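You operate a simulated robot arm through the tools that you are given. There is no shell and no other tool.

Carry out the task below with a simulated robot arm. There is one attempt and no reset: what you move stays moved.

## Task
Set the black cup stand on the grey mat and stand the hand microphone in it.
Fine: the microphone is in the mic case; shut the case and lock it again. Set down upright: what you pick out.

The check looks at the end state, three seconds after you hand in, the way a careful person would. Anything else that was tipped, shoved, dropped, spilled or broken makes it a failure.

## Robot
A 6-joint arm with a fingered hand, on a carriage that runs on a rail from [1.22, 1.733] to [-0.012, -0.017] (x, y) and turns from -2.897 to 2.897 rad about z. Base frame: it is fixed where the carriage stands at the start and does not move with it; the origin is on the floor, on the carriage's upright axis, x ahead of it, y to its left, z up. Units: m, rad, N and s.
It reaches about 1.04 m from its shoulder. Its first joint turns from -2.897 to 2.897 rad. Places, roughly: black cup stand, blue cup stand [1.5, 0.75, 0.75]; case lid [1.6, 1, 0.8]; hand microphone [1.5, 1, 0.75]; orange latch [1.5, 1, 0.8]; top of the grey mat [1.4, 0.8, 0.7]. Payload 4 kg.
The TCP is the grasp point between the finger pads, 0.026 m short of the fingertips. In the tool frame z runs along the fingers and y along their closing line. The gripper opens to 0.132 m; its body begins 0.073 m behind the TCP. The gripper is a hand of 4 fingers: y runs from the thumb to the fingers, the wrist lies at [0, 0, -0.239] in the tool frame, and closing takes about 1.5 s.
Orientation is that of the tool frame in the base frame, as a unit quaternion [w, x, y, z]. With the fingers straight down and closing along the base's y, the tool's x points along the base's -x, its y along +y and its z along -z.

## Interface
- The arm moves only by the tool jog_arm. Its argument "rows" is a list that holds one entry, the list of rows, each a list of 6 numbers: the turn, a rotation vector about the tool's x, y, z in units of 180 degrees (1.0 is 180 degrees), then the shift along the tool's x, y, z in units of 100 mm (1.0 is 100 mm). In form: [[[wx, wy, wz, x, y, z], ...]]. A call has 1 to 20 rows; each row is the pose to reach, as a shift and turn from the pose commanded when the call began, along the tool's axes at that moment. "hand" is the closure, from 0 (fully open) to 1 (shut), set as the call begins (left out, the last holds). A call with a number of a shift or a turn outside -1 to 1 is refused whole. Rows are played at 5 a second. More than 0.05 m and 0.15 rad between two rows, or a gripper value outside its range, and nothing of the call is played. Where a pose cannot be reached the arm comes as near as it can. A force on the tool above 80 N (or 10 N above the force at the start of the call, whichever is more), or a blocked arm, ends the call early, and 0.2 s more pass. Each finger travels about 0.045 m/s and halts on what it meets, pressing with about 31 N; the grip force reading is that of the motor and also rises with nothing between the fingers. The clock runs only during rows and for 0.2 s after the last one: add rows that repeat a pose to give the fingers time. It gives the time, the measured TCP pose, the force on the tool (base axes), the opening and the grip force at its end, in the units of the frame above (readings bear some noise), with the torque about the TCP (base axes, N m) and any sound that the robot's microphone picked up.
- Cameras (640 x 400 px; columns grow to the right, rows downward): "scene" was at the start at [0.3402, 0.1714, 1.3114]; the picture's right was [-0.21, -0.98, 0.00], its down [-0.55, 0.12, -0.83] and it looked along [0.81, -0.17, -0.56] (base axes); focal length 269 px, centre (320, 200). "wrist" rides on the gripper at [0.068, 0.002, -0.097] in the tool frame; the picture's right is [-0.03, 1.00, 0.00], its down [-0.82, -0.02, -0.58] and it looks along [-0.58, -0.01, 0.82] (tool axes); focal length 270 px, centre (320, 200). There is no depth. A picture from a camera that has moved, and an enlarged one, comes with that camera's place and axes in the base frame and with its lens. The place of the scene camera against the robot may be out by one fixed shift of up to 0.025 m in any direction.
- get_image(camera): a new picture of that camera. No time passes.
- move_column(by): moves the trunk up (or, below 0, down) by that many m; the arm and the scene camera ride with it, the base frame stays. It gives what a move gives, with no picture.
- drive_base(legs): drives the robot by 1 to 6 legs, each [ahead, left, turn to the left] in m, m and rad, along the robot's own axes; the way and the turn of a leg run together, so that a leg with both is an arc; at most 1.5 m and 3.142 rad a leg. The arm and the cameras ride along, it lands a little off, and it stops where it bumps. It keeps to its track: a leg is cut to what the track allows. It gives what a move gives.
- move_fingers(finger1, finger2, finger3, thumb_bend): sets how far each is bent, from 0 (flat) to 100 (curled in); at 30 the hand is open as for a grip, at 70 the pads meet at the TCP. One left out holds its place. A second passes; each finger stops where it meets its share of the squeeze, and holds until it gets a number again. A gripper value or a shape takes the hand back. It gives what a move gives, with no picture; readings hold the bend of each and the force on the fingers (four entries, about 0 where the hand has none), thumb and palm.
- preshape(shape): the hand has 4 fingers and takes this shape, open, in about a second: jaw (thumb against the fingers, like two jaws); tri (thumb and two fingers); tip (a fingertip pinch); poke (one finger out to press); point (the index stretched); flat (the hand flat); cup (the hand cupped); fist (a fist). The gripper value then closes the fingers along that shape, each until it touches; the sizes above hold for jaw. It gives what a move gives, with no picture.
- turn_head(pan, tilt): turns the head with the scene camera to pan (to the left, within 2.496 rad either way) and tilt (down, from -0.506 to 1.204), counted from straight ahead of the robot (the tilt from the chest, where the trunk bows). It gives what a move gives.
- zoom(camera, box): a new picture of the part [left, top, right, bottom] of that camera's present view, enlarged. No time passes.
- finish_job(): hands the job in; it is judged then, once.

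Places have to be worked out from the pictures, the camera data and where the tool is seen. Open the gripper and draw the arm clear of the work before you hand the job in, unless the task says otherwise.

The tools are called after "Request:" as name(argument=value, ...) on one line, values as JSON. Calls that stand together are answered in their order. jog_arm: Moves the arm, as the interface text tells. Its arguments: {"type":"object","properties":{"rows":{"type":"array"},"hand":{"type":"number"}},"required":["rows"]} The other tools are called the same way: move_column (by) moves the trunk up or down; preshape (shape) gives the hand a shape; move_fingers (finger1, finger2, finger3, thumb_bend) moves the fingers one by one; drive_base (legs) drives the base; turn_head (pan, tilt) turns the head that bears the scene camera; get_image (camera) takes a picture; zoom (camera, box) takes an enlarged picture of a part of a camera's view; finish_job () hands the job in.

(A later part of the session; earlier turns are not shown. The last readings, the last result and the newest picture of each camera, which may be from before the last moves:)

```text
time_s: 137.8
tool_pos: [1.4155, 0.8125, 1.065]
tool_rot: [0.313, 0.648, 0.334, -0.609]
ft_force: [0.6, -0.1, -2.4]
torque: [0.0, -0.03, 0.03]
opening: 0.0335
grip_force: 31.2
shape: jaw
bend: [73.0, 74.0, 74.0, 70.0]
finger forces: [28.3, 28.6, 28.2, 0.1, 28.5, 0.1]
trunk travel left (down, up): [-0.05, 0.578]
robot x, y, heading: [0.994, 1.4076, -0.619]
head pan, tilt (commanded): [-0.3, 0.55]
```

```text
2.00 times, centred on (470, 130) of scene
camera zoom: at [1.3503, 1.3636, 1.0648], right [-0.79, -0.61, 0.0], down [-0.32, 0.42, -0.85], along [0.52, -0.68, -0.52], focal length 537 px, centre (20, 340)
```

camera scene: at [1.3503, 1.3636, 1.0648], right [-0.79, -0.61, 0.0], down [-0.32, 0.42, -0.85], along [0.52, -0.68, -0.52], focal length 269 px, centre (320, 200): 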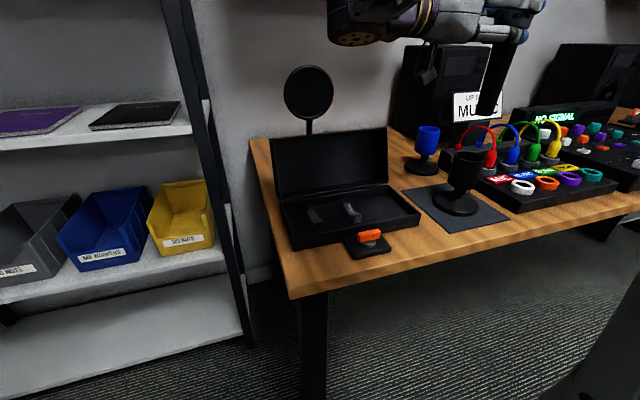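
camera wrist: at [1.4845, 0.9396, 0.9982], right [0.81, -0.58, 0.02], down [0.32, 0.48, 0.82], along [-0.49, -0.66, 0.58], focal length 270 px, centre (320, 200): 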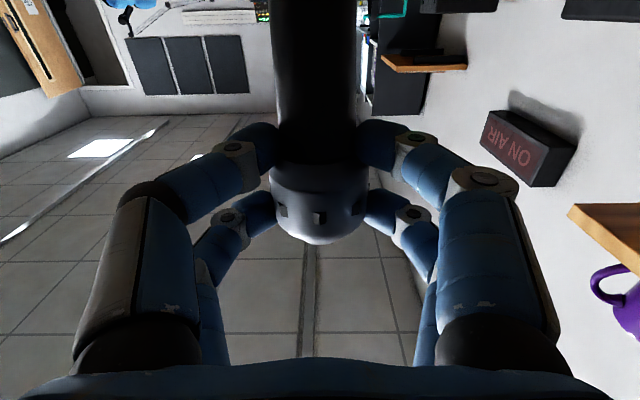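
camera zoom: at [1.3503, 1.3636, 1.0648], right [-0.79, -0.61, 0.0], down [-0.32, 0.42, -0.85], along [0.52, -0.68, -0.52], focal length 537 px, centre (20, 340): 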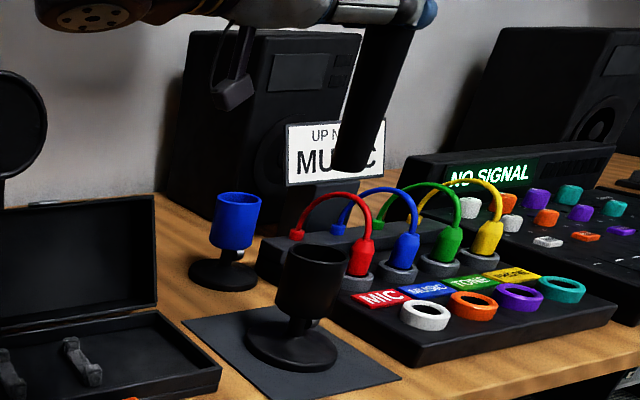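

The mic now appears vertical and lined up with the cup in the scene view. I lower it 4.5 cm straight down (tail still ~3 cm above the rim) and check again.

Request:
jog_arm(rows=[[[0, 0, 0, 0.1, 0, 0.006], [0, 0, 0, 0.2, 0, 0.012], [0, 0, 0, 0.3, 0, 0.018], [0, 0, 0, 0.4, 0, 0.024], [0, 0, 0, 0.449, 0, 0.027], [0, 0, 0, 0.449, 0, 0.027]]])

Request:
zoom(camera="scene", box=[410, 40, 530, 220])

Request:
zoom(camera="scene", box=[430, 100, 510, 200])

```text
time_s: 139.2
tool_pos: [1.4156, 0.8138, 1.0217]
tool_rot: [0.313, 0.647, 0.334, -0.609]
ft_force: [0.2, 0.0, -3.1]
torque: [0.03, -0.02, 0.02]
opening: 0.0335
grip_force: 30.8
shape: jaw
bend: [73.0, 74.0, 74.0, 70.0]
finger forces: [28.3, 28.6, 28.3, 0.0, 28.6, 0.0]
trunk travel left (down, up): [-0.05, 0.578]
robot x, y, heading: [0.9979, 1.4078, -0.618]
head pan, tilt (commanded): [-0.3, 0.55]
```

```text
2.22 times, centred on (470, 130) of scene
camera zoom: at [1.3503, 1.3636, 1.0648], right [-0.79, -0.61, 0.0], down [-0.32, 0.42, -0.85], along [0.52, -0.68, -0.52], focal length 597 px, centre (-13, 356)
```

zoom: 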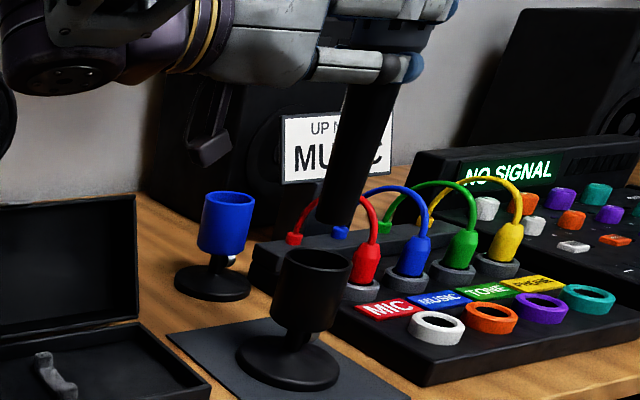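

```text
4.00 times, centred on (470, 150) of scene
camera zoom: at [1.3503, 1.3636, 1.0648], right [-0.79, -0.61, 0.0], down [-0.32, 0.42, -0.85], along [0.52, -0.68, -0.52], focal length 1074 px, centre (-280, 400)
```

zoom: 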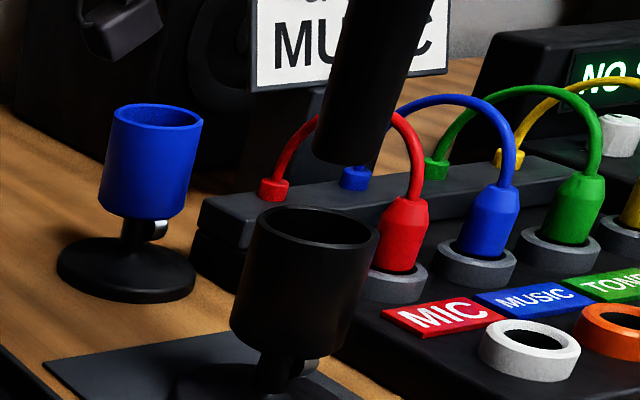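

I zoom further on the mic body to measure its tilt and the tail's offset to the rim more precisely.

Request:
zoom(camera="scene", box=[446, 84, 510, 144])

Request:
zoom(camera="scene", box=[440, 130, 504, 180])

```text
6.67 times, centred on (478, 114) of scene
camera zoom: at [1.3503, 1.3636, 1.0648], right [-0.79, -0.61, 0.0], down [-0.32, 0.42, -0.85], along [0.52, -0.68, -0.52], focal length 1791 px, centre (-733, 773)
```

zoom: 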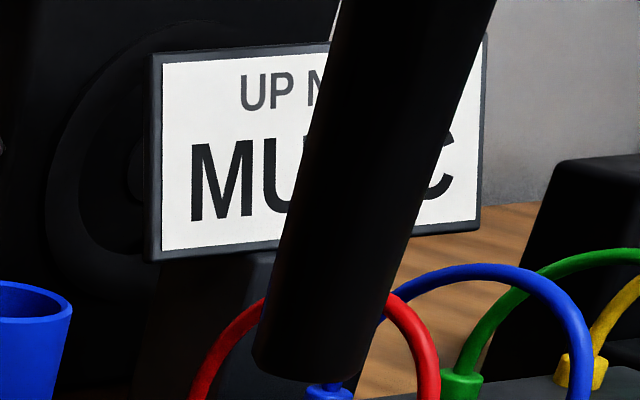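

```text
8.00 times, centred on (472, 155) of scene
camera zoom: at [1.3503, 1.3636, 1.0648], right [-0.79, -0.61, 0.0], down [-0.32, 0.42, -0.85], along [0.52, -0.68, -0.52], focal length 2149 px, centre (-896, 560)
```

zoom: 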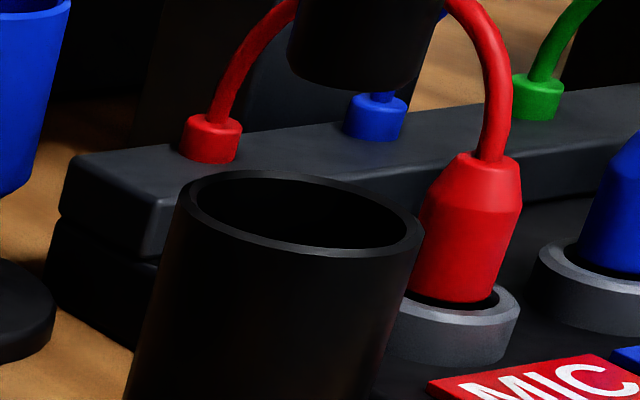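

The mic is vertical within about 1° and its tail is ~2 mm right of the cup's centre. I correct that 2 mm and lower 3 cm to the rim level, then look again.

Request:
jog_arm(rows=[[[0, 0, 0, 0.05, 0, -0.012], [0, 0, 0, 0.1, 0, -0.012], [0, 0, 0, 0.15, 0, -0.01], [0, 0, 0, 0.2, 0, -0.007], [0, 0, 0, 0.25, 0, -0.004], [0, 0, 0, 0.3, 0, -0.002], [0, 0, 0, 0.3, 0, -0.002]]])

Request:
zoom(camera="scene", box=[440, 110, 504, 180])

```text
time_s: 140.8
tool_pos: [1.4184, 0.8157, 0.9918]
tool_rot: [0.313, 0.648, 0.334, -0.609]
ft_force: [0.3, -0.4, -3.3]
torque: [0.07, -0.03, 0.01]
opening: 0.0337
grip_force: 30.6
shape: jaw
bend: [73.0, 74.0, 74.0, 70.0]
finger forces: [28.3, 28.7, 28.4, 0.0, 28.6, 0.0]
trunk travel left (down, up): [-0.05, 0.578]
robot x, y, heading: [0.991, 1.4077, -0.621]
head pan, tilt (commanded): [-0.3, 0.55]
```

```text
5.71 times, centred on (472, 145) of scene
camera zoom: at [1.3503, 1.3636, 1.0648], right [-0.79, -0.61, 0.0], down [-0.32, 0.42, -0.85], along [0.52, -0.68, -0.52], focal length 1535 px, centre (-549, 514)
```

zoom: 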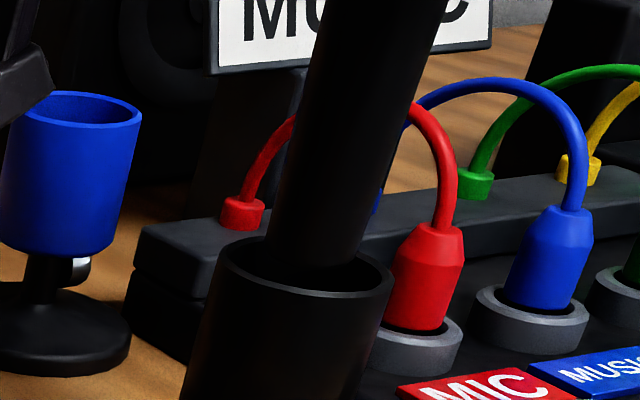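

The tail is right over the opening, inside the rim outline. I continue down 3 cm with another 2 mm correction to the left, watching the forces.

Request:
jog_arm(rows=[[[0, 0, 0, 0.04, 0, -0.012], [0, 0, 0, 0.09, 0, -0.01], [0, 0, 0, 0.14, 0, -0.008], [0, 0, 0, 0.19, 0, -0.005], [0, 0, 0, 0.24, 0, -0.002], [0, 0, 0, 0.3, 0, 0.0], [0, 0, 0, 0.3, 0, 0.0]]])

Request:
zoom(camera="scene", box=[440, 80, 504, 180])

```text
time_s: 142.4
tool_pos: [1.4177, 0.8177, 0.9641]
tool_rot: [0.314, 0.647, 0.333, -0.61]
ft_force: [-1.1, -1.6, 39.4]
torque: [-0.43, 0.48, 0.01]
opening: 0.0308
grip_force: 31.3
shape: jaw
bend: [74.0, 74.0, 75.0, 71.0]
finger forces: [25.4, 26.9, 26.4, 0.0, 25.9, 0.0]
trunk travel left (down, up): [-0.05, 0.578]
robot x, y, heading: [0.9927, 1.4078, -0.612]
head pan, tilt (commanded): [-0.3, 0.55]
```

```text
4.00 times, centred on (472, 130) of scene
camera zoom: at [1.3497, 1.3644, 1.065], right [-0.79, -0.61, 0.0], down [-0.32, 0.41, -0.85], along [0.52, -0.68, -0.52], focal length 1074 px, centre (-288, 480)
```

zoom: 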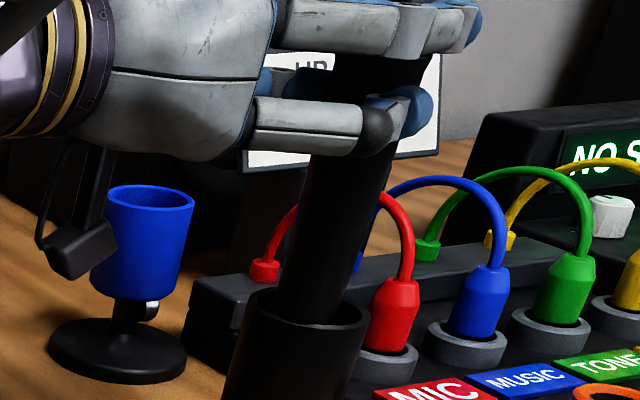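

Fz rose to +39 N, so the tail touched something ~2–3 cm below the rim. I ease the hand up 2 mm to relieve the load and zoom in at the rim.

Request:
jog_arm(rows=[[[0, 0, 0, -0.01, 0, 0.0], [0, 0, 0, -0.02, 0, 0.0], [0, 0, 0, -0.02, 0, 0.0]]])

Request:
zoom(camera="scene", box=[440, 140, 500, 190])

Request:
zoom(camera="scene", box=[430, 60, 510, 220])

```text
time_s: 143.2
tool_pos: [1.4184, 0.8175, 0.9633]
tool_rot: [0.313, 0.648, 0.334, -0.609]
ft_force: [-1.1, -1.2, 26.2]
torque: [-0.27, 0.4, -0.01]
opening: 0.0307
grip_force: 31.1
shape: jaw
bend: [74.0, 74.0, 75.0, 71.0]
finger forces: [25.5, 27.0, 27.0, 0.1, 26.1, 0.0]
trunk travel left (down, up): [-0.05, 0.578]
robot x, y, heading: [0.9922, 1.41, -0.617]
head pan, tilt (commanded): [-0.3, 0.55]
```

```text
8.00 times, centred on (470, 165) of scene
camera zoom: at [1.3498, 1.3641, 1.0649], right [-0.79, -0.61, 0.0], down [-0.32, 0.41, -0.85], along [0.52, -0.68, -0.52], focal length 2149 px, centre (-880, 480)
```

zoom: 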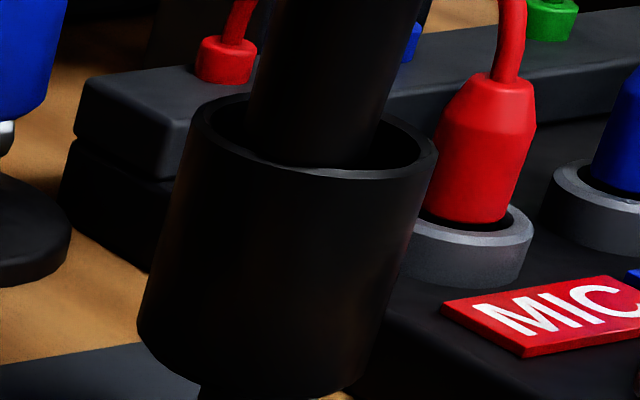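

```text
2.50 times, centred on (470, 140) of scene
camera zoom: at [1.3498, 1.3641, 1.0649], right [-0.79, -0.61, 0.0], down [-0.32, 0.41, -0.85], along [0.52, -0.68, -0.52], focal length 672 px, centre (-55, 350)
```

zoom: 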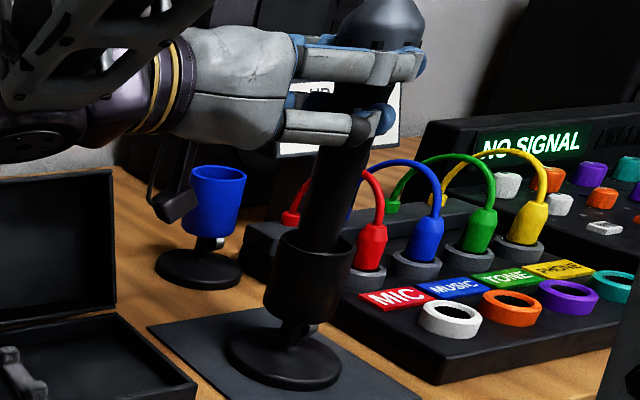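

The tail is inside the cup. The load is still 26 N, so I check at the head end how far the mic slid in the fingers.

Request:
zoom(camera="scene", box=[430, 20, 540, 130])

Request:
get_image(camera="wrist")

```text
3.64 times, centred on (485, 75) of scene
camera zoom: at [1.3498, 1.3641, 1.0649], right [-0.79, -0.61, 0.0], down [-0.32, 0.41, -0.85], along [0.52, -0.68, -0.52], focal length 977 px, centre (-280, 654)
```

zoom: 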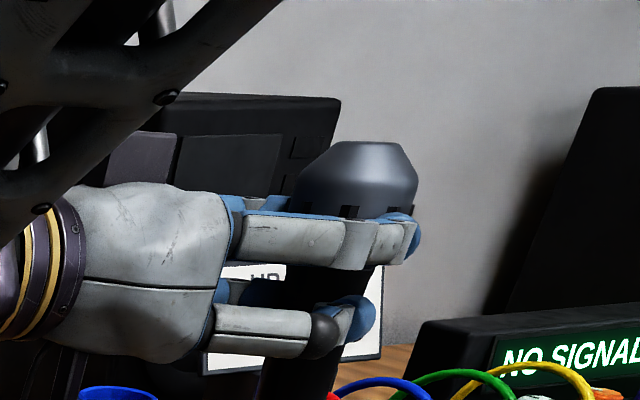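

```text
taken
camera wrist: at [1.478, 0.8986, 0.9021], right [0.81, -0.58, 0.02], down [0.29, 0.44, 0.85], along [-0.51, -0.68, 0.53], focal length 270 px, centre (320, 200)
```

wrist: 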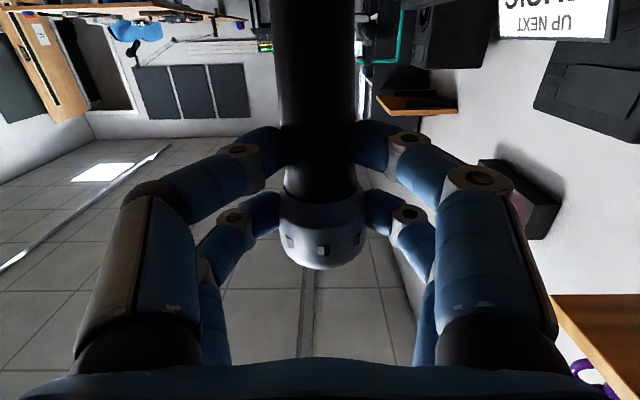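

The mic slid ~20 mm up in the fingers, so its tail stopped only ~7 mm below the rim; something blocks it. I lift the mic back out straight up by 7 cm so I can look into the cup.

Request:
jog_arm(rows=[[[0, 0, 0, -0.1, 0, -0.006], [0, 0, 0, -0.2, 0, -0.012], [0, 0, 0, -0.35, 0, -0.021], [0, 0, 0, -0.5, 0, -0.03], [0, 0, 0, -0.7, 0, -0.043], [0, 0, 0, -0.7, 0, -0.043]]])

Request:
get_image(camera="scene")

Request:
zoom(camera="scene", box=[430, 130, 510, 230])

```text
time_s: 144.6
tool_pos: [1.4201, 0.8162, 1.0331]
tool_rot: [0.313, 0.648, 0.334, -0.609]
ft_force: [-0.1, -1.0, -2.1]
torque: [0.04, -0.02, 0.01]
opening: 0.0305
grip_force: 31.3
shape: jaw
bend: [74.0, 74.0, 75.0, 71.0]
finger forces: [27.6, 27.0, 28.3, 0.1, 25.8, 0.1]
trunk travel left (down, up): [-0.05, 0.578]
robot x, y, heading: [0.9915, 1.4101, -0.621]
head pan, tilt (commanded): [-0.3, 0.55]
```

```text
taken
camera scene: at [1.3503, 1.3636, 1.0648], right [-0.79, -0.61, 0.0], down [-0.32, 0.42, -0.85], along [0.52, -0.68, -0.52], focal length 269 px, centre (320, 200)
```

scene: 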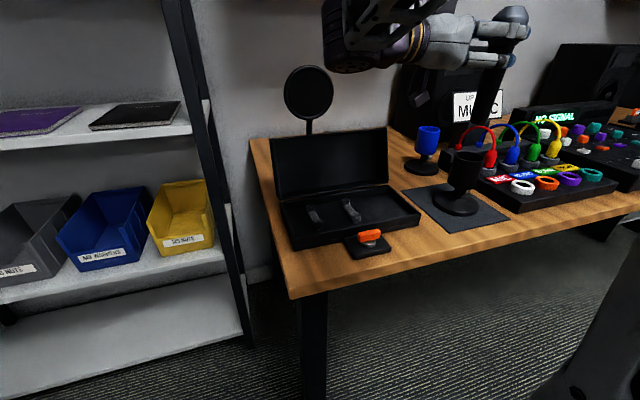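

```text
4.00 times, centred on (470, 180) of scene
camera zoom: at [1.3503, 1.3636, 1.0648], right [-0.79, -0.61, 0.0], down [-0.32, 0.42, -0.85], along [0.52, -0.68, -0.52], focal length 1074 px, centre (-280, 280)
```

zoom: 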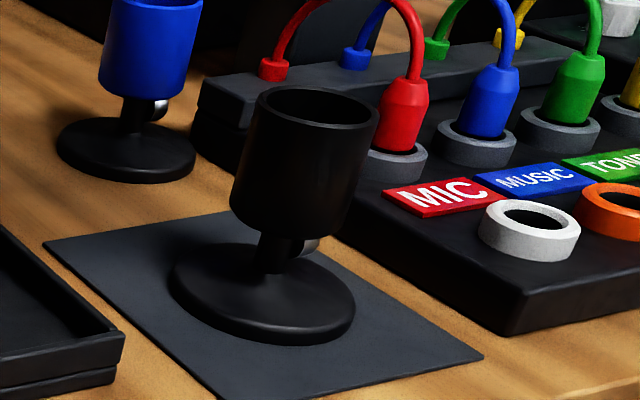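

The cup hasn't moved. I raise the trunk by 0.35 m (the arm with the mic rides along) to look down into the cup from above.

Request:
move_column(by=0.4)

Request:
turn_head(pan=-0.45, tilt=0.85)

Request:
get_image(camera="scene")

```text
time_s: 148.5
tool_pos: [1.4191, 0.8159, 1.433]
tool_rot: [0.312, 0.648, 0.333, -0.609]
ft_force: [0.0, 0.8, -2.8]
torque: [0.02, -0.06, 0.0]
opening: 0.0307
grip_force: 31.2
shape: jaw
bend: [74.0, 74.0, 75.0, 71.0]
finger forces: [27.3, 27.2, 28.1, 0.1, 26.0, 0.0]
trunk travel left (down, up): [-0.45, 0.178]
robot x, y, heading: [0.9915, 1.4071, -0.617]
head pan, tilt (commanded): [-0.3, 0.55]
```

```text
time_s: 149.3
tool_pos: [1.4184, 0.8178, 1.4341]
tool_rot: [0.313, 0.648, 0.334, -0.609]
ft_force: [0.0, -0.3, -2.8]
torque: [0.07, -0.01, -0.02]
opening: 0.0306
grip_force: 31.0
shape: jaw
bend: [74.0, 74.0, 75.0, 71.0]
finger forces: [27.4, 27.2, 28.1, 0.0, 26.1, 0.0]
trunk travel left (down, up): [-0.45, 0.178]
robot x, y, heading: [0.9924, 1.4087, -0.619]
head pan, tilt (commanded): [-0.45, 0.85]
```

```text
taken
camera scene: at [1.3071, 1.3852, 1.4393], right [-0.88, -0.48, 0.0], down [-0.36, 0.66, -0.66], along [0.32, -0.58, -0.75], focal length 269 px, centre (320, 200)
```

scene: 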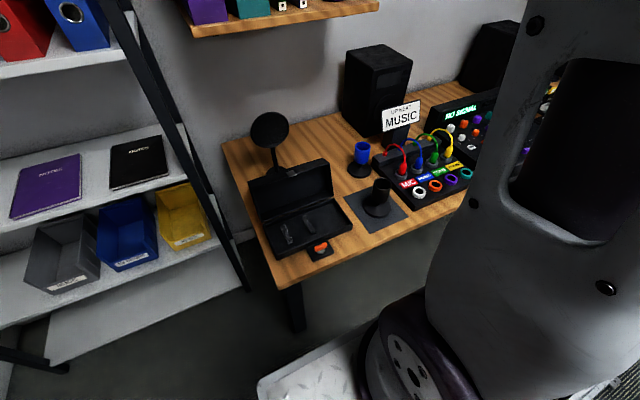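

Now I zoom into the cups from this higher viewpoint.

Request:
zoom(camera="scene", box=[355, 165, 415, 225])

Request:
zoom(camera="scene", box=[335, 130, 385, 190])

```text
6.67 times, centred on (385, 195) of scene
camera zoom: at [1.3071, 1.3852, 1.4393], right [-0.88, -0.48, 0.0], down [-0.36, 0.66, -0.66], along [0.32, -0.58, -0.75], focal length 1791 px, centre (-113, 233)
```

zoom: 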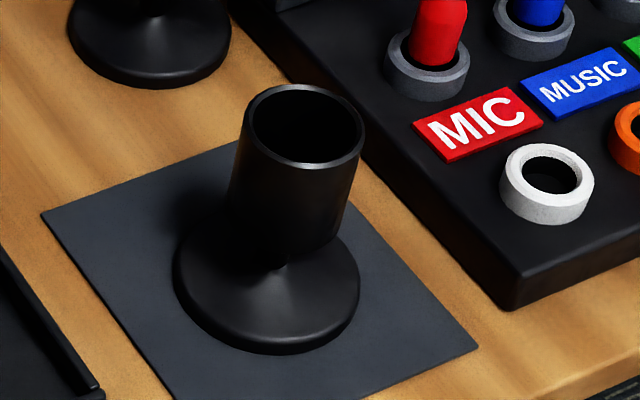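

```text
6.67 times, centred on (360, 160) of scene
camera zoom: at [1.3071, 1.3852, 1.4393], right [-0.88, -0.48, 0.0], down [-0.36, 0.66, -0.66], along [0.32, -0.58, -0.75], focal length 1791 px, centre (53, 467)
```

zoom: 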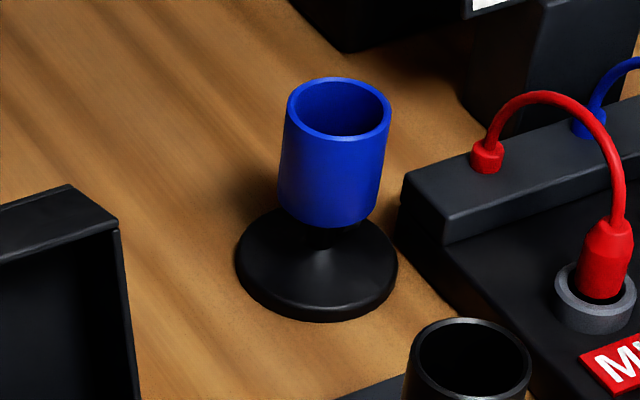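

The cup is clearly hollow and undisturbed, so the tail must have caught on the rim edge by a small misalignment (the margin is only a few millimetres). I lower the trunk again by 0.4 m and will retry with a gentle step-by-step search.

Request:
move_column(by=-0.4)

Request:
turn_head(pan=-0.45, tilt=0.6)

Request:
get_image(camera="scene")

```text
time_s: 153.1
tool_pos: [1.4176, 0.8171, 1.0329]
tool_rot: [0.313, 0.648, 0.335, -0.609]
ft_force: [-0.2, 1.1, -2.7]
torque: [0.05, -0.01, -0.01]
opening: 0.0308
grip_force: 30.9
shape: jaw
bend: [74.0, 74.0, 75.0, 71.0]
finger forces: [27.5, 27.5, 28.2, 0.0, 26.5, 0.0]
trunk travel left (down, up): [-0.05, 0.578]
robot x, y, heading: [0.9968, 1.4089, -0.614]
head pan, tilt (commanded): [-0.45, 0.85]
```

```text
time_s: 153.9
tool_pos: [1.418, 0.8175, 1.0338]
tool_rot: [0.313, 0.648, 0.334, -0.609]
ft_force: [-0.4, 0.1, -2.8]
torque: [0.01, -0.03, 0.0]
opening: 0.0308
grip_force: 31.0
shape: jaw
bend: [74.0, 74.0, 75.0, 71.0]
finger forces: [27.5, 27.5, 28.1, 0.1, 26.4, 0.0]
trunk travel left (down, up): [-0.05, 0.578]
robot x, y, heading: [0.9901, 1.4109, -0.618]
head pan, tilt (commanded): [-0.45, 0.6]
```

```text
taken
camera scene: at [1.3383, 1.3575, 1.0602], right [-0.88, -0.48, 0.0], down [-0.27, 0.5, -0.82], along [0.4, -0.72, -0.57], focal length 269 px, centre (320, 200)
```

scene: 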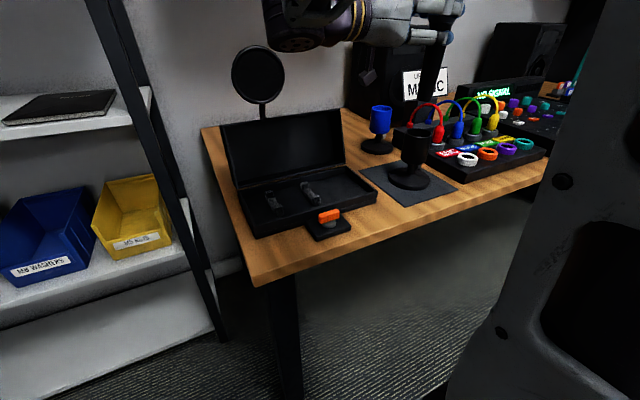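

I zoom from this better-centred view on mic tail and cup to measure their relative alignment.

Request:
zoom(camera="scene", box=[380, 60, 460, 200])

Request:
zoom(camera="scene", box=[384, 80, 448, 140])

```text
2.86 times, centred on (420, 130) of scene
camera zoom: at [1.3383, 1.3575, 1.0602], right [-0.88, -0.48, 0.0], down [-0.27, 0.5, -0.82], along [0.4, -0.72, -0.57], focal length 767 px, centre (34, 400)
```

zoom: 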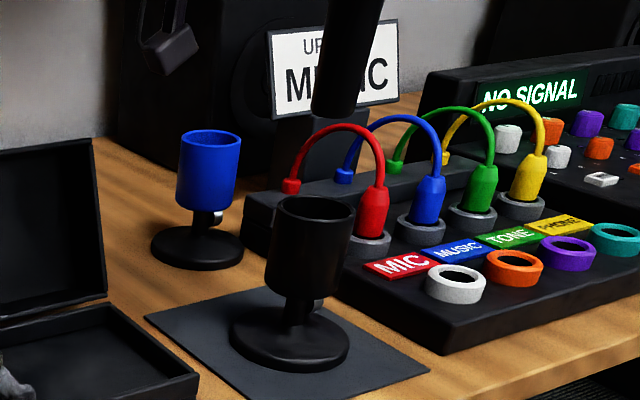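

```text
6.67 times, centred on (416, 110) of scene
camera zoom: at [1.3383, 1.3575, 1.0602], right [-0.88, -0.48, 0.0], down [-0.27, 0.5, -0.82], along [0.4, -0.72, -0.57], focal length 1791 px, centre (-320, 800)
```

zoom: 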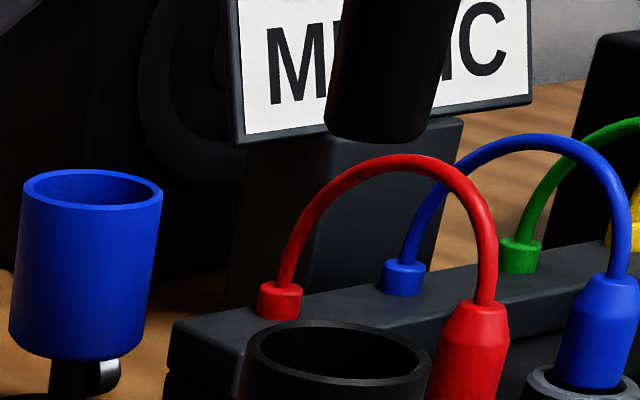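

The cameras alone leave a few millimetres of doubt, so I'll feel my way: shift 3 mm right and 1 mm ahead (as the contact torque suggested), and lower to just above the rim.

Request:
jog_arm(rows=[[[0, 0, 0, 0.1, 0.005, 0.02], [0, 0, 0, 0.2, 0.01, 0.042], [0, 0, 0, 0.35, 0.01, 0.051], [0, 0, 0, 0.5, 0.01, 0.06], [0, 0, 0, 0.6, 0.01, 0.066], [0, 0, 0, 0.6, 0.01, 0.066]]])

Request:
jog_arm(rows=[[[0, 0, 0, 0.02, 0, 0.001], [0, 0, 0, 0.05, 0, 0.003], [0, 0, 0, 0.05, 0, 0.003]]])

Request:
jog_arm(rows=[[[0, 0, 0, 0.02, 0, 0.001], [0, 0, 0, 0.04, 0, 0.002], [0, 0, 0, 0.04, 0, 0.002]]])

```text
time_s: 155.3
tool_pos: [1.4171, 0.8149, 0.9734]
tool_rot: [0.312, 0.648, 0.332, -0.61]
ft_force: [0.4, -0.4, -3.2]
torque: [0.05, -0.05, -0.01]
opening: 0.0309
grip_force: 31.1
shape: jaw
bend: [74.0, 74.0, 75.0, 71.0]
finger forces: [27.5, 27.6, 28.1, 0.0, 26.4, 0.0]
trunk travel left (down, up): [-0.05, 0.578]
robot x, y, heading: [0.9942, 1.4147, -0.618]
head pan, tilt (commanded): [-0.45, 0.6]
```

```text
time_s: 156.1
tool_pos: [1.4161, 0.8145, 0.9678]
tool_rot: [0.311, 0.649, 0.333, -0.609]
ft_force: [0.0, -0.2, -2.1]
torque: [0.05, -0.01, -0.05]
opening: 0.0308
grip_force: 31.0
shape: jaw
bend: [74.0, 74.0, 75.0, 71.0]
finger forces: [27.4, 27.6, 28.1, 0.0, 26.3, 0.0]
trunk travel left (down, up): [-0.05, 0.578]
robot x, y, heading: [0.9911, 1.4044, -0.622]
head pan, tilt (commanded): [-0.45, 0.6]
```

```text
time_s: 156.9
tool_pos: [1.4178, 0.8147, 0.965]
tool_rot: [0.314, 0.647, 0.334, -0.609]
ft_force: [0.0, -1.3, 3.5]
torque: [-0.04, 0.03, -0.01]
opening: 0.0306
grip_force: 31.0
shape: jaw
bend: [74.0, 74.0, 75.0, 71.0]
finger forces: [27.2, 27.9, 27.9, 0.1, 26.5, 0.0]
trunk travel left (down, up): [-0.05, 0.578]
robot x, y, heading: [0.9925, 1.4075, -0.62]
head pan, tilt (commanded): [-0.45, 0.6]
```

Contact again at TCP z≈0.965 (tail at rim height). I look closely at the rim and tail here.

Request:
zoom(camera="scene", box=[384, 105, 444, 155])

Request:
zoom(camera="scene", box=[370, 60, 460, 200])

```text
8.00 times, centred on (414, 130) of scene
camera zoom: at [1.3382, 1.3576, 1.0603], right [-0.88, -0.48, 0.0], down [-0.27, 0.5, -0.83], along [0.4, -0.72, -0.56], focal length 2149 px, centre (-432, 760)
```

zoom: 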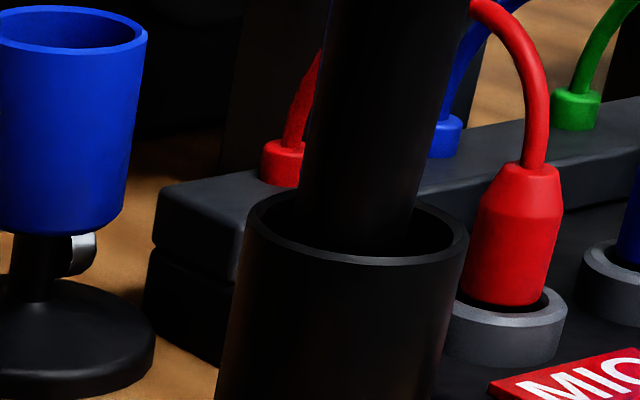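

```text
2.86 times, centred on (415, 130) of scene
camera zoom: at [1.3382, 1.3576, 1.0603], right [-0.88, -0.48, 0.0], down [-0.27, 0.5, -0.83], along [0.4, -0.72, -0.56], focal length 767 px, centre (49, 400)
```

zoom: 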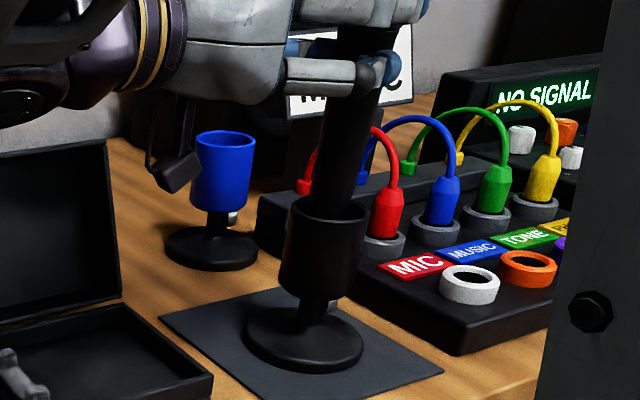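

The tail seems to be resting at rim level. I'll probe gently: lift 4 mm, shift a few millimetres, lower again to slightly below the contact height, and read the force. First: 4 mm further right (−L).

Request:
jog_arm(rows=[[[0, 0, 0, -0.04, 0, -0.002], [0, 0, 0, -0.04, 0, 0.038], [0, 0, 0, -0.01, 0, 0.04], [0, 0, 0, 0.01, 0, 0.041], [0, 0, 0, 0.01, 0, 0.041]]])

Request:
jog_arm(rows=[[[0, 0, 0, -0.05, 0, -0.003], [0, 0, 0, -0.05, 0.04, -0.043], [0, 0, 0, -0.02, 0.04, -0.041], [0, 0, 0, 0.0, 0.04, -0.04], [0, 0, 0, 0.0, 0.04, -0.04]]])

Request:
jog_arm(rows=[[[0, 0, 0, -0.05, 0, -0.003], [0, 0, 0, -0.05, -0.08, -0.003], [0, 0, 0, -0.02, -0.08, -0.001], [0, 0, 0, 0.0, -0.08, 0], [0, 0, 0, 0.0, -0.08, 0]]])

```text
time_s: 158.1
tool_pos: [1.4144, 0.8112, 0.9623]
tool_rot: [0.313, 0.648, 0.334, -0.609]
ft_force: [-0.1, 0.4, -2.5]
torque: [0.01, -0.01, 0.01]
opening: 0.0307
grip_force: 31.2
shape: jaw
bend: [74.0, 74.0, 75.0, 71.0]
finger forces: [27.3, 27.6, 28.3, 0.0, 26.5, 0.0]
trunk travel left (down, up): [-0.05, 0.578]
robot x, y, heading: [0.9948, 1.4092, -0.623]
head pan, tilt (commanded): [-0.45, 0.6]
```

```text
time_s: 159.3
tool_pos: [1.4201, 0.8114, 0.964]
tool_rot: [0.313, 0.648, 0.333, -0.609]
ft_force: [-1.0, -1.0, 15.8]
torque: [-0.21, 0.1, -0.05]
opening: 0.0305
grip_force: 31.1
shape: jaw
bend: [74.0, 74.0, 75.0, 71.0]
finger forces: [27.0, 27.5, 28.1, 0.1, 26.7, 0.0]
trunk travel left (down, up): [-0.05, 0.578]
robot x, y, heading: [0.9953, 1.414, -0.618]
head pan, tilt (commanded): [-0.45, 0.6]
```

```text
time_s: 160.5
tool_pos: [1.4136, 0.8174, 0.9638]
tool_rot: [0.314, 0.647, 0.333, -0.609]
ft_force: [2.1, -2.2, 17.0]
torque: [-0.31, 0.17, 0.0]
opening: 0.0309
grip_force: 30.9
shape: jaw
bend: [74.0, 74.0, 75.0, 71.0]
finger forces: [27.3, 28.6, 27.5, 0.1, 26.0, 0.0]
trunk travel left (down, up): [-0.05, 0.578]
robot x, y, heading: [0.9949, 1.4103, -0.618]
head pan, tilt (commanded): [-0.45, 0.6]
```

With 4 mm more to the right there is no contact (Fz −2.5 at z 0.962): the opening is over there. I go back to that spot, 1 mm further right, and lower step by step.

Request:
jog_arm(rows=[[[0, 0, 0, -0.06, 0, -0.004], [0, 0, 0, -0.06, 0.043, 0.05], [0, 0, 0, -0.03, 0.043, 0.052], [0, 0, 0, 0.0, 0.043, 0.054], [0, 0, 0, 0.0, 0.043, 0.054]]])

Request:
jog_arm(rows=[[[0, 0, 0, 0.02, 0, 0.001], [0, 0, 0, 0.04, 0, 0.002], [0, 0, 0, 0.04, 0, 0.002]]])

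```text
time_s: 161.7
tool_pos: [1.4144, 0.8096, 0.9631]
tool_rot: [0.312, 0.648, 0.334, -0.609]
ft_force: [-0.2, 0.3, -2.4]
torque: [0.04, -0.04, 0.0]
opening: 0.0304
grip_force: 31.3
shape: jaw
bend: [74.0, 74.0, 75.0, 71.0]
finger forces: [27.6, 27.7, 28.4, 0.0, 26.5, 0.1]
trunk travel left (down, up): [-0.05, 0.578]
robot x, y, heading: [0.9914, 1.409, -0.619]
head pan, tilt (commanded): [-0.45, 0.6]
```

```text
time_s: 162.5
tool_pos: [1.4148, 0.8082, 0.9584]
tool_rot: [0.313, 0.648, 0.334, -0.609]
ft_force: [0.0, -0.5, -2.7]
torque: [0.06, -0.04, 0.02]
opening: 0.0305
grip_force: 30.6
shape: jaw
bend: [74.0, 74.0, 75.0, 71.0]
finger forces: [27.4, 27.6, 28.4, 0.1, 26.3, 0.0]
trunk travel left (down, up): [-0.05, 0.578]
robot x, y, heading: [0.9928, 1.4102, -0.619]
head pan, tilt (commanded): [-0.45, 0.6]
```

No contact at z 0.958: the tail has entered the cup. I continue down 8 mm and check the force.

Request:
jog_arm(rows=[[[0, 0, 0, 0.025, 0, 0.0015], [0, 0, 0, 0.05, 0, 0.003], [0, 0, 0, 0.08, 0, 0.005], [0, 0, 0, 0.08, 0, 0.005]]])

Request:
zoom(camera="scene", box=[384, 105, 444, 155])

```text
time_s: 163.5
tool_pos: [1.4144, 0.8103, 0.9501]
tool_rot: [0.313, 0.648, 0.334, -0.609]
ft_force: [0.4, -0.1, -2.9]
torque: [0.05, -0.02, -0.02]
opening: 0.0309
grip_force: 31.1
shape: jaw
bend: [74.0, 74.0, 75.0, 71.0]
finger forces: [27.5, 27.6, 28.4, 0.0, 26.4, 0.0]
trunk travel left (down, up): [-0.05, 0.578]
robot x, y, heading: [0.9926, 1.4043, -0.621]
head pan, tilt (commanded): [-0.45, 0.6]
```

```text
8.00 times, centred on (414, 130) of scene
camera zoom: at [1.3383, 1.3575, 1.0603], right [-0.88, -0.48, 0.0], down [-0.27, 0.5, -0.83], along [0.4, -0.72, -0.56], focal length 2149 px, centre (-432, 760)
```

zoom: 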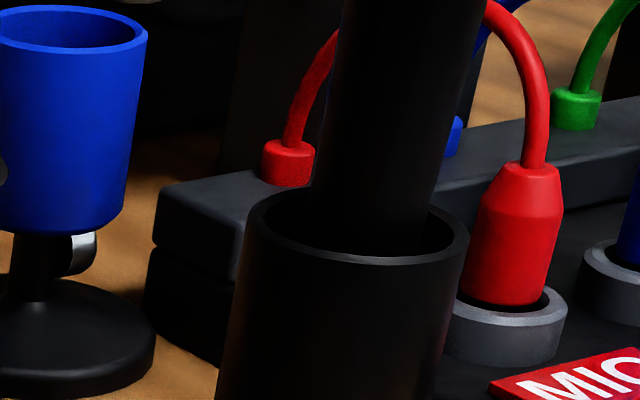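

The tail is inside without contact. I continue lowering 1 cm at a time toward the cup's bottom.

Request:
jog_arm(rows=[[[0, 0, 0, 0.025, 0, 0.0015], [0, 0, 0, 0.05, 0, 0.003], [0, 0, 0, 0.075, 0, 0.0045], [0, 0, 0, 0.1, 0, 0.006], [0, 0, 0, 0.1, 0, 0.006]]])

Request:
jog_arm(rows=[[[0, 0, 0, 0.025, 0, 0.0015], [0, 0, 0, 0.05, 0, 0.003], [0, 0, 0, 0.075, 0, 0.0045], [0, 0, 0, 0.075, 0, 0.0045]]])

```text
time_s: 164.7
tool_pos: [1.4152, 0.81, 0.9405]
tool_rot: [0.313, 0.648, 0.334, -0.609]
ft_force: [-1.0, -0.7, -3.2]
torque: [0.03, -0.02, -0.02]
opening: 0.0306
grip_force: 31.1
shape: jaw
bend: [74.0, 74.0, 75.0, 71.0]
finger forces: [27.5, 27.7, 28.4, 0.0, 26.5, 0.0]
trunk travel left (down, up): [-0.05, 0.578]
robot x, y, heading: [0.9925, 1.4107, -0.618]
head pan, tilt (commanded): [-0.45, 0.6]
```

```text
time_s: 165.7
tool_pos: [1.4138, 0.8102, 0.9327]
tool_rot: [0.313, 0.647, 0.333, -0.61]
ft_force: [0.1, 0.5, -2.7]
torque: [0.08, -0.03, 0.01]
opening: 0.0307
grip_force: 31.7
shape: jaw
bend: [74.0, 74.0, 75.0, 71.0]
finger forces: [27.5, 27.7, 28.4, 0.0, 26.4, 0.1]
trunk travel left (down, up): [-0.05, 0.578]
robot x, y, heading: [0.9899, 1.4092, -0.615]
head pan, tilt (commanded): [-0.45, 0.6]
```

Still free (tail ≈0.818). I go on with 5 mm steps until the tail meets the cup's bottom.

Request:
jog_arm(rows=[[[0, 0, 0, 0.025, 0, 0.0015], [0, 0, 0, 0.05, 0, 0.003], [0, 0, 0, 0.05, 0, 0.003]]])

Request:
jog_arm(rows=[[[0, 0, 0, 0.02, 0, 0.0012], [0, 0, 0, 0.04, 0, 0.0024], [0, 0, 0, 0.04, 0, 0.0024]]])

Request:
jog_arm(rows=[[[0, 0, 0, 0.015, 0, 0.001], [0, 0, 0, 0.03, 0, 0.002], [0, 0, 0, 0.03, 0, 0.002]]])

```text
time_s: 166.5
tool_pos: [1.4148, 0.8091, 0.9285]
tool_rot: [0.313, 0.649, 0.334, -0.608]
ft_force: [-0.2, -0.4, -2.7]
torque: [0.02, -0.04, 0.01]
opening: 0.0306
grip_force: 31.1
shape: jaw
bend: [74.0, 74.0, 75.0, 71.0]
finger forces: [27.5, 27.6, 28.4, 0.0, 26.4, 0.1]
trunk travel left (down, up): [-0.05, 0.578]
robot x, y, heading: [0.996, 1.4097, -0.618]
head pan, tilt (commanded): [-0.45, 0.6]
```

```text
time_s: 167.3
tool_pos: [1.4133, 0.8102, 0.9237]
tool_rot: [0.313, 0.648, 0.334, -0.609]
ft_force: [-0.5, 0.4, -2.7]
torque: [0.04, -0.01, -0.03]
opening: 0.0305
grip_force: 31.0
shape: jaw
bend: [74.0, 74.0, 75.0, 71.0]
finger forces: [27.6, 27.7, 28.5, 0.1, 26.5, 0.0]
trunk travel left (down, up): [-0.05, 0.578]
robot x, y, heading: [0.9906, 1.4106, -0.62]
head pan, tilt (commanded): [-0.45, 0.6]
```

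```text
time_s: 168.1
tool_pos: [1.4132, 0.8098, 0.9208]
tool_rot: [0.313, 0.648, 0.335, -0.608]
ft_force: [-0.1, -0.3, -3.4]
torque: [0.04, -0.05, 0.0]
opening: 0.0305
grip_force: 30.9
shape: jaw
bend: [74.0, 74.0, 75.0, 71.0]
finger forces: [27.5, 27.6, 28.4, 0.0, 26.3, 0.1]
trunk travel left (down, up): [-0.05, 0.578]
robot x, y, heading: [0.9911, 1.4101, -0.619]
head pan, tilt (commanded): [-0.45, 0.6]
```

Still hanging free (tail ≈0.806). A few more 3 mm steps.

Request:
jog_arm(rows=[[[0, 0, 0, 0.015, 0, 0.001], [0, 0, 0, 0.03, 0, 0.002], [0, 0, 0, 0.03, 0, 0.002]]])

Request:
jog_arm(rows=[[[0, 0, 0, 0.015, 0, 0.001], [0, 0, 0, 0.03, 0, 0.002], [0, 0, 0, 0.03, 0, 0.002]]])

Request:
zoom(camera="scene", box=[360, 50, 470, 200])

```text
time_s: 168.9
tool_pos: [1.4149, 0.8093, 0.9175]
tool_rot: [0.313, 0.647, 0.335, -0.609]
ft_force: [-0.1, 0.3, -2.9]
torque: [0.02, -0.01, -0.01]
opening: 0.0306
grip_force: 30.7
shape: jaw
bend: [74.0, 74.0, 75.0, 71.0]
finger forces: [27.5, 27.8, 28.4, 0.0, 26.4, 0.1]
trunk travel left (down, up): [-0.05, 0.578]
robot x, y, heading: [0.9938, 1.4077, -0.615]
head pan, tilt (commanded): [-0.45, 0.6]
```

```text
time_s: 169.7
tool_pos: [1.4142, 0.81, 0.915]
tool_rot: [0.313, 0.648, 0.334, -0.609]
ft_force: [0.0, -0.3, -2.8]
torque: [0.06, -0.04, -0.02]
opening: 0.0308
grip_force: 31.3
shape: jaw
bend: [74.0, 74.0, 75.0, 71.0]
finger forces: [27.5, 27.7, 28.4, 0.1, 26.4, 0.0]
trunk travel left (down, up): [-0.05, 0.578]
robot x, y, heading: [0.9914, 1.4101, -0.618]
head pan, tilt (commanded): [-0.45, 0.6]
```

```text
2.67 times, centred on (415, 125) of scene
camera zoom: at [1.3383, 1.3575, 1.0602], right [-0.88, -0.48, 0.0], down [-0.27, 0.5, -0.83], along [0.4, -0.72, -0.56], focal length 716 px, centre (67, 400)
```

zoom: 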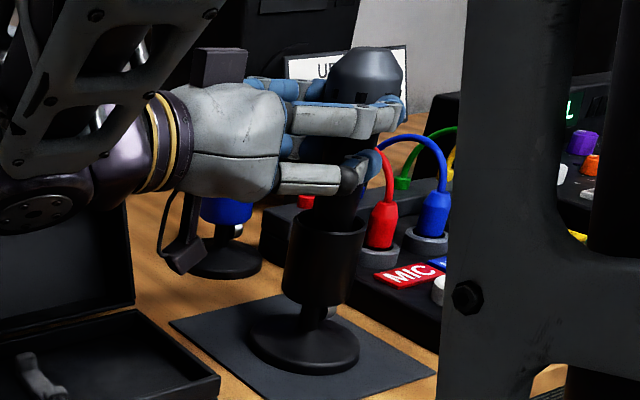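

The mic stands deep in the cup, still without touching bottom. I continue down in 3–4 mm steps; the lowest finger still has ~3 cm to the rim.

Request:
jog_arm(rows=[[[0, 0, 0, 0.015, 0, 0.001], [0, 0, 0, 0.03, 0, 0.002], [0, 0, 0, 0.04, 0, 0.0024], [0, 0, 0, 0.04, 0, 0.0024]]])

Request:
jog_arm(rows=[[[0, 0, 0, 0.015, 0, 0.001], [0, 0, 0, 0.03, 0, 0.002], [0, 0, 0, 0.03, 0, 0.002]]])

Request:
jog_arm(rows=[[[0, 0, 0, 0.015, 0, 0.001], [0, 0, 0, 0.03, 0, 0.002], [0, 0, 0, 0.03, 0, 0.002]]])

```text
time_s: 170.7
tool_pos: [1.4152, 0.8102, 0.9118]
tool_rot: [0.312, 0.648, 0.334, -0.609]
ft_force: [0.4, -0.1, -4.1]
torque: [0.05, 0.0, 0.01]
opening: 0.0308
grip_force: 30.9
shape: jaw
bend: [74.0, 74.0, 75.0, 71.0]
finger forces: [27.5, 27.7, 28.4, 0.1, 26.4, 0.0]
trunk travel left (down, up): [-0.05, 0.578]
robot x, y, heading: [0.9925, 1.4102, -0.615]
head pan, tilt (commanded): [-0.45, 0.6]
```

```text
time_s: 171.5
tool_pos: [1.4146, 0.8092, 0.9071]
tool_rot: [0.312, 0.648, 0.334, -0.609]
ft_force: [1.1, -0.3, -2.7]
torque: [0.04, -0.04, 0.01]
opening: 0.0309
grip_force: 31.1
shape: jaw
bend: [74.0, 74.0, 75.0, 71.0]
finger forces: [27.5, 27.7, 28.4, 0.0, 26.3, 0.0]
trunk travel left (down, up): [-0.05, 0.578]
robot x, y, heading: [0.9939, 1.4092, -0.616]
head pan, tilt (commanded): [-0.45, 0.6]
```

```text
time_s: 172.3
tool_pos: [1.4148, 0.8093, 0.907]
tool_rot: [0.314, 0.648, 0.334, -0.608]
ft_force: [0.1, 1.0, 15.2]
torque: [-0.25, 0.13, 0.0]
opening: 0.0309
grip_force: 31.2
shape: jaw
bend: [74.0, 74.0, 75.0, 71.0]
finger forces: [26.8, 27.8, 28.4, 0.0, 26.8, 0.1]
trunk travel left (down, up): [-0.05, 0.578]
robot x, y, heading: [0.9913, 1.4098, -0.619]
head pan, tilt (commanded): [-0.45, 0.6]
```

The tail has met the bottom at TCP z≈0.907 (6 cm inside the cup). I relieve the pressure by 1 mm and check that the mic is vertical before releasing.

Request:
jog_arm(rows=[[[0, 0, 0, -0.01, 0, 0], [0, 0, 0, -0.01, 0, 0]]])

Request:
zoom(camera="scene", box=[380, 60, 450, 190])

Request:
get_image(camera="scene")

```text
time_s: 172.9
tool_pos: [1.4142, 0.81, 0.9065]
tool_rot: [0.313, 0.648, 0.334, -0.609]
ft_force: [0.6, 0.9, 14.3]
torque: [-0.3, 0.16, -0.04]
opening: 0.0306
grip_force: 31.1
shape: jaw
bend: [74.0, 74.0, 75.0, 71.0]
finger forces: [26.8, 27.8, 28.4, 0.0, 26.6, 0.0]
trunk travel left (down, up): [-0.05, 0.578]
robot x, y, heading: [0.9968, 1.4086, -0.616]
head pan, tilt (commanded): [-0.45, 0.6]
```

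```text
3.08 times, centred on (415, 125) of scene
camera zoom: at [1.3381, 1.3579, 1.0604], right [-0.88, -0.48, 0.0], down [-0.27, 0.49, -0.83], along [0.4, -0.72, -0.56], focal length 826 px, centre (28, 431)
```

zoom: 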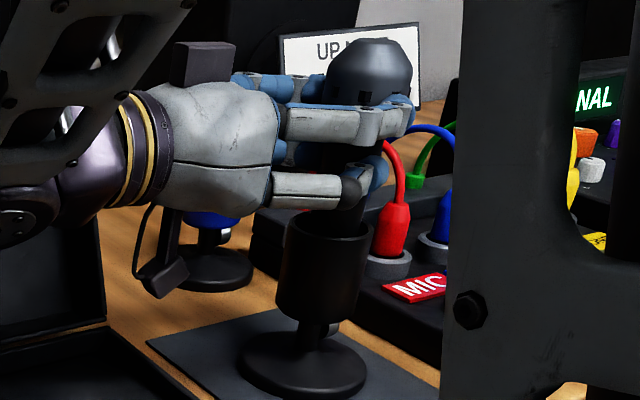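

```text
taken
camera scene: at [1.3381, 1.3579, 1.0604], right [-0.88, -0.48, 0.0], down [-0.27, 0.49, -0.83], along [0.4, -0.72, -0.56], focal length 269 px, centre (320, 200)
```

scene: 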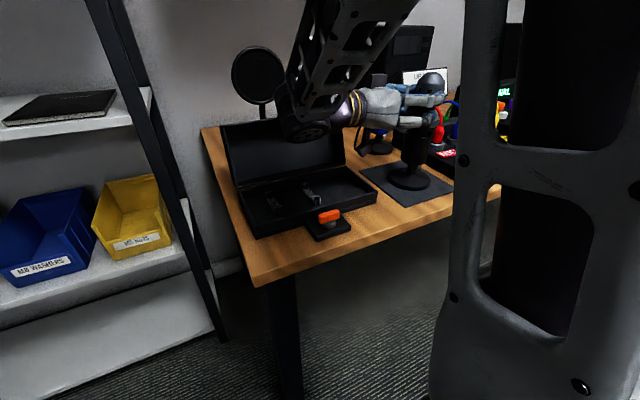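

The grip still presses with ~14 N. I ease another 1 mm upward to unload before opening.

Request:
jog_arm(rows=[[[0, 0, 0, -0.01, 0, 0], [0, 0, 0, -0.015, 0, 0], [0, 0, 0, -0.015, 0, 0]]])

```text
time_s: 173.7
tool_pos: [1.4133, 0.81, 0.9073]
tool_rot: [0.313, 0.647, 0.335, -0.609]
ft_force: [-0.3, 0.0, 4.1]
torque: [-0.06, -0.02, 0.02]
opening: 0.0308
grip_force: 31.2
shape: jaw
bend: [74.0, 74.0, 75.0, 71.0]
finger forces: [27.4, 27.6, 28.5, 0.0, 26.0, 0.1]
trunk travel left (down, up): [-0.05, 0.578]
robot x, y, heading: [0.9926, 1.4082, -0.621]
head pan, tilt (commanded): [-0.45, 0.6]
```

Nearly unloaded. I now open the fingers (to ~90 mm) and hold still to let the mic settle.

Request:
jog_arm(rows=[[[0, 0, 0, 0, 0, 0], [0, 0, 0, 0, 0, 0], [0, 0, 0, 0, 0, 0], [0, 0, 0, 0, 0, 0], [0, 0, 0, 0, 0, 0], [0, 0, 0, 0, 0, 0], [0, 0, 0, 0, 0, 0], [0, 0, 0, 0, 0, 0]]], hand=0.3)

Request:
zoom(camera="scene", box=[360, 50, 470, 200])

Request:
get_image(camera="wrist")

```text
time_s: 175.5
tool_pos: [1.4147, 0.8097, 0.9077]
tool_rot: [0.313, 0.648, 0.334, -0.609]
ft_force: [0.3, 0.5, -0.1]
torque: [0.0, -0.01, 0.02]
opening: 0.0922
grip_force: 0.1
shape: jaw
bend: [68.0, 68.0, 68.0, 58.0]
finger forces: [0.1, 0.0, 0.1, 0.1, 0.1, 0.1]
trunk travel left (down, up): [-0.05, 0.578]
robot x, y, heading: [0.9945, 1.4063, -0.619]
head pan, tilt (commanded): [-0.45, 0.6]
```

```text
2.67 times, centred on (415, 125) of scene
camera zoom: at [1.3383, 1.3576, 1.0603], right [-0.88, -0.48, 0.0], down [-0.27, 0.5, -0.83], along [0.4, -0.72, -0.56], focal length 716 px, centre (67, 400)
```

zoom: 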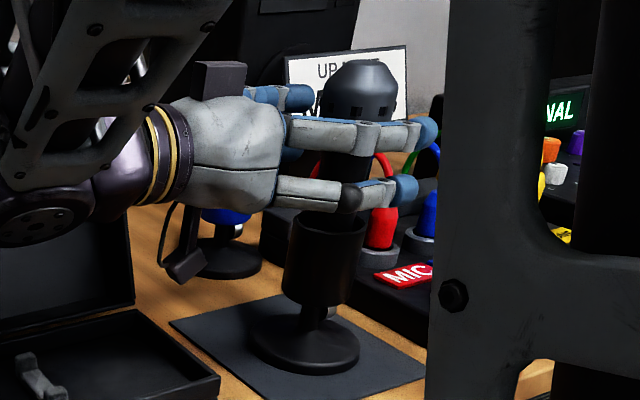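

```text
taken
camera wrist: at [1.4742, 0.8909, 0.8462], right [0.81, -0.58, 0.02], down [0.29, 0.44, 0.85], along [-0.51, -0.68, 0.53], focal length 270 px, centre (320, 200)
```

wrist: 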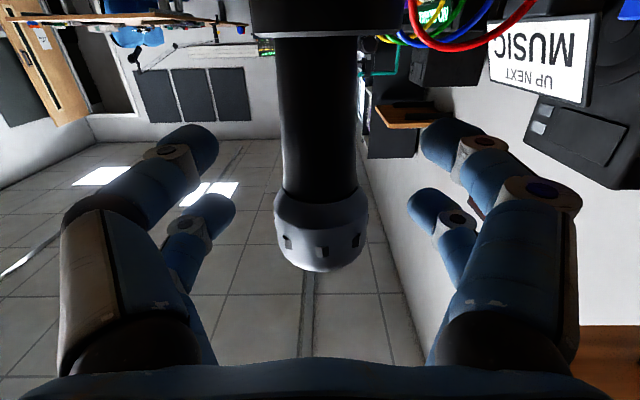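

The mic stands upright and free in the cup. I withdraw the hand straight back along its axis (to the left), away from the mic.

Request:
jog_arm(rows=[[[0, 0, 0, 0, 0, -0.15], [0, 0, 0, 0, 0, -0.3], [0, 0, 0, 0, 0, -0.45], [0, 0, 0, 0, 0, -0.6], [0, 0, 0, 0, 0, -0.75], [0, 0, 0, 0, 0, -0.9], [0, 0, 0, 0, 0, -1.0], [0, 0, 0, 0, 0, -1.0]]])

Request:
get_image(camera="scene")

```text
time_s: 177.3
tool_pos: [1.4707, 0.8912, 0.9142]
tool_rot: [0.313, 0.648, 0.335, -0.608]
ft_force: [0.4, 0.1, -0.3]
torque: [-0.02, 0.01, -0.01]
opening: 0.0921
grip_force: 0.1
shape: jaw
bend: [68.0, 68.0, 68.0, 58.0]
finger forces: [0.1, 0.0, 0.1, 0.0, 0.0, 0.0]
trunk travel left (down, up): [-0.05, 0.578]
robot x, y, heading: [0.993, 1.4085, -0.615]
head pan, tilt (commanded): [-0.45, 0.6]
```

```text
taken
camera scene: at [1.3383, 1.3576, 1.0603], right [-0.88, -0.48, 0.0], down [-0.27, 0.5, -0.83], along [0.4, -0.72, -0.56], focal length 269 px, centre (320, 200)
```

scene: 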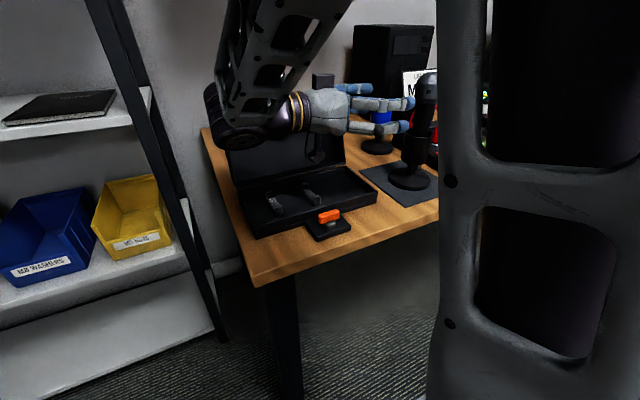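

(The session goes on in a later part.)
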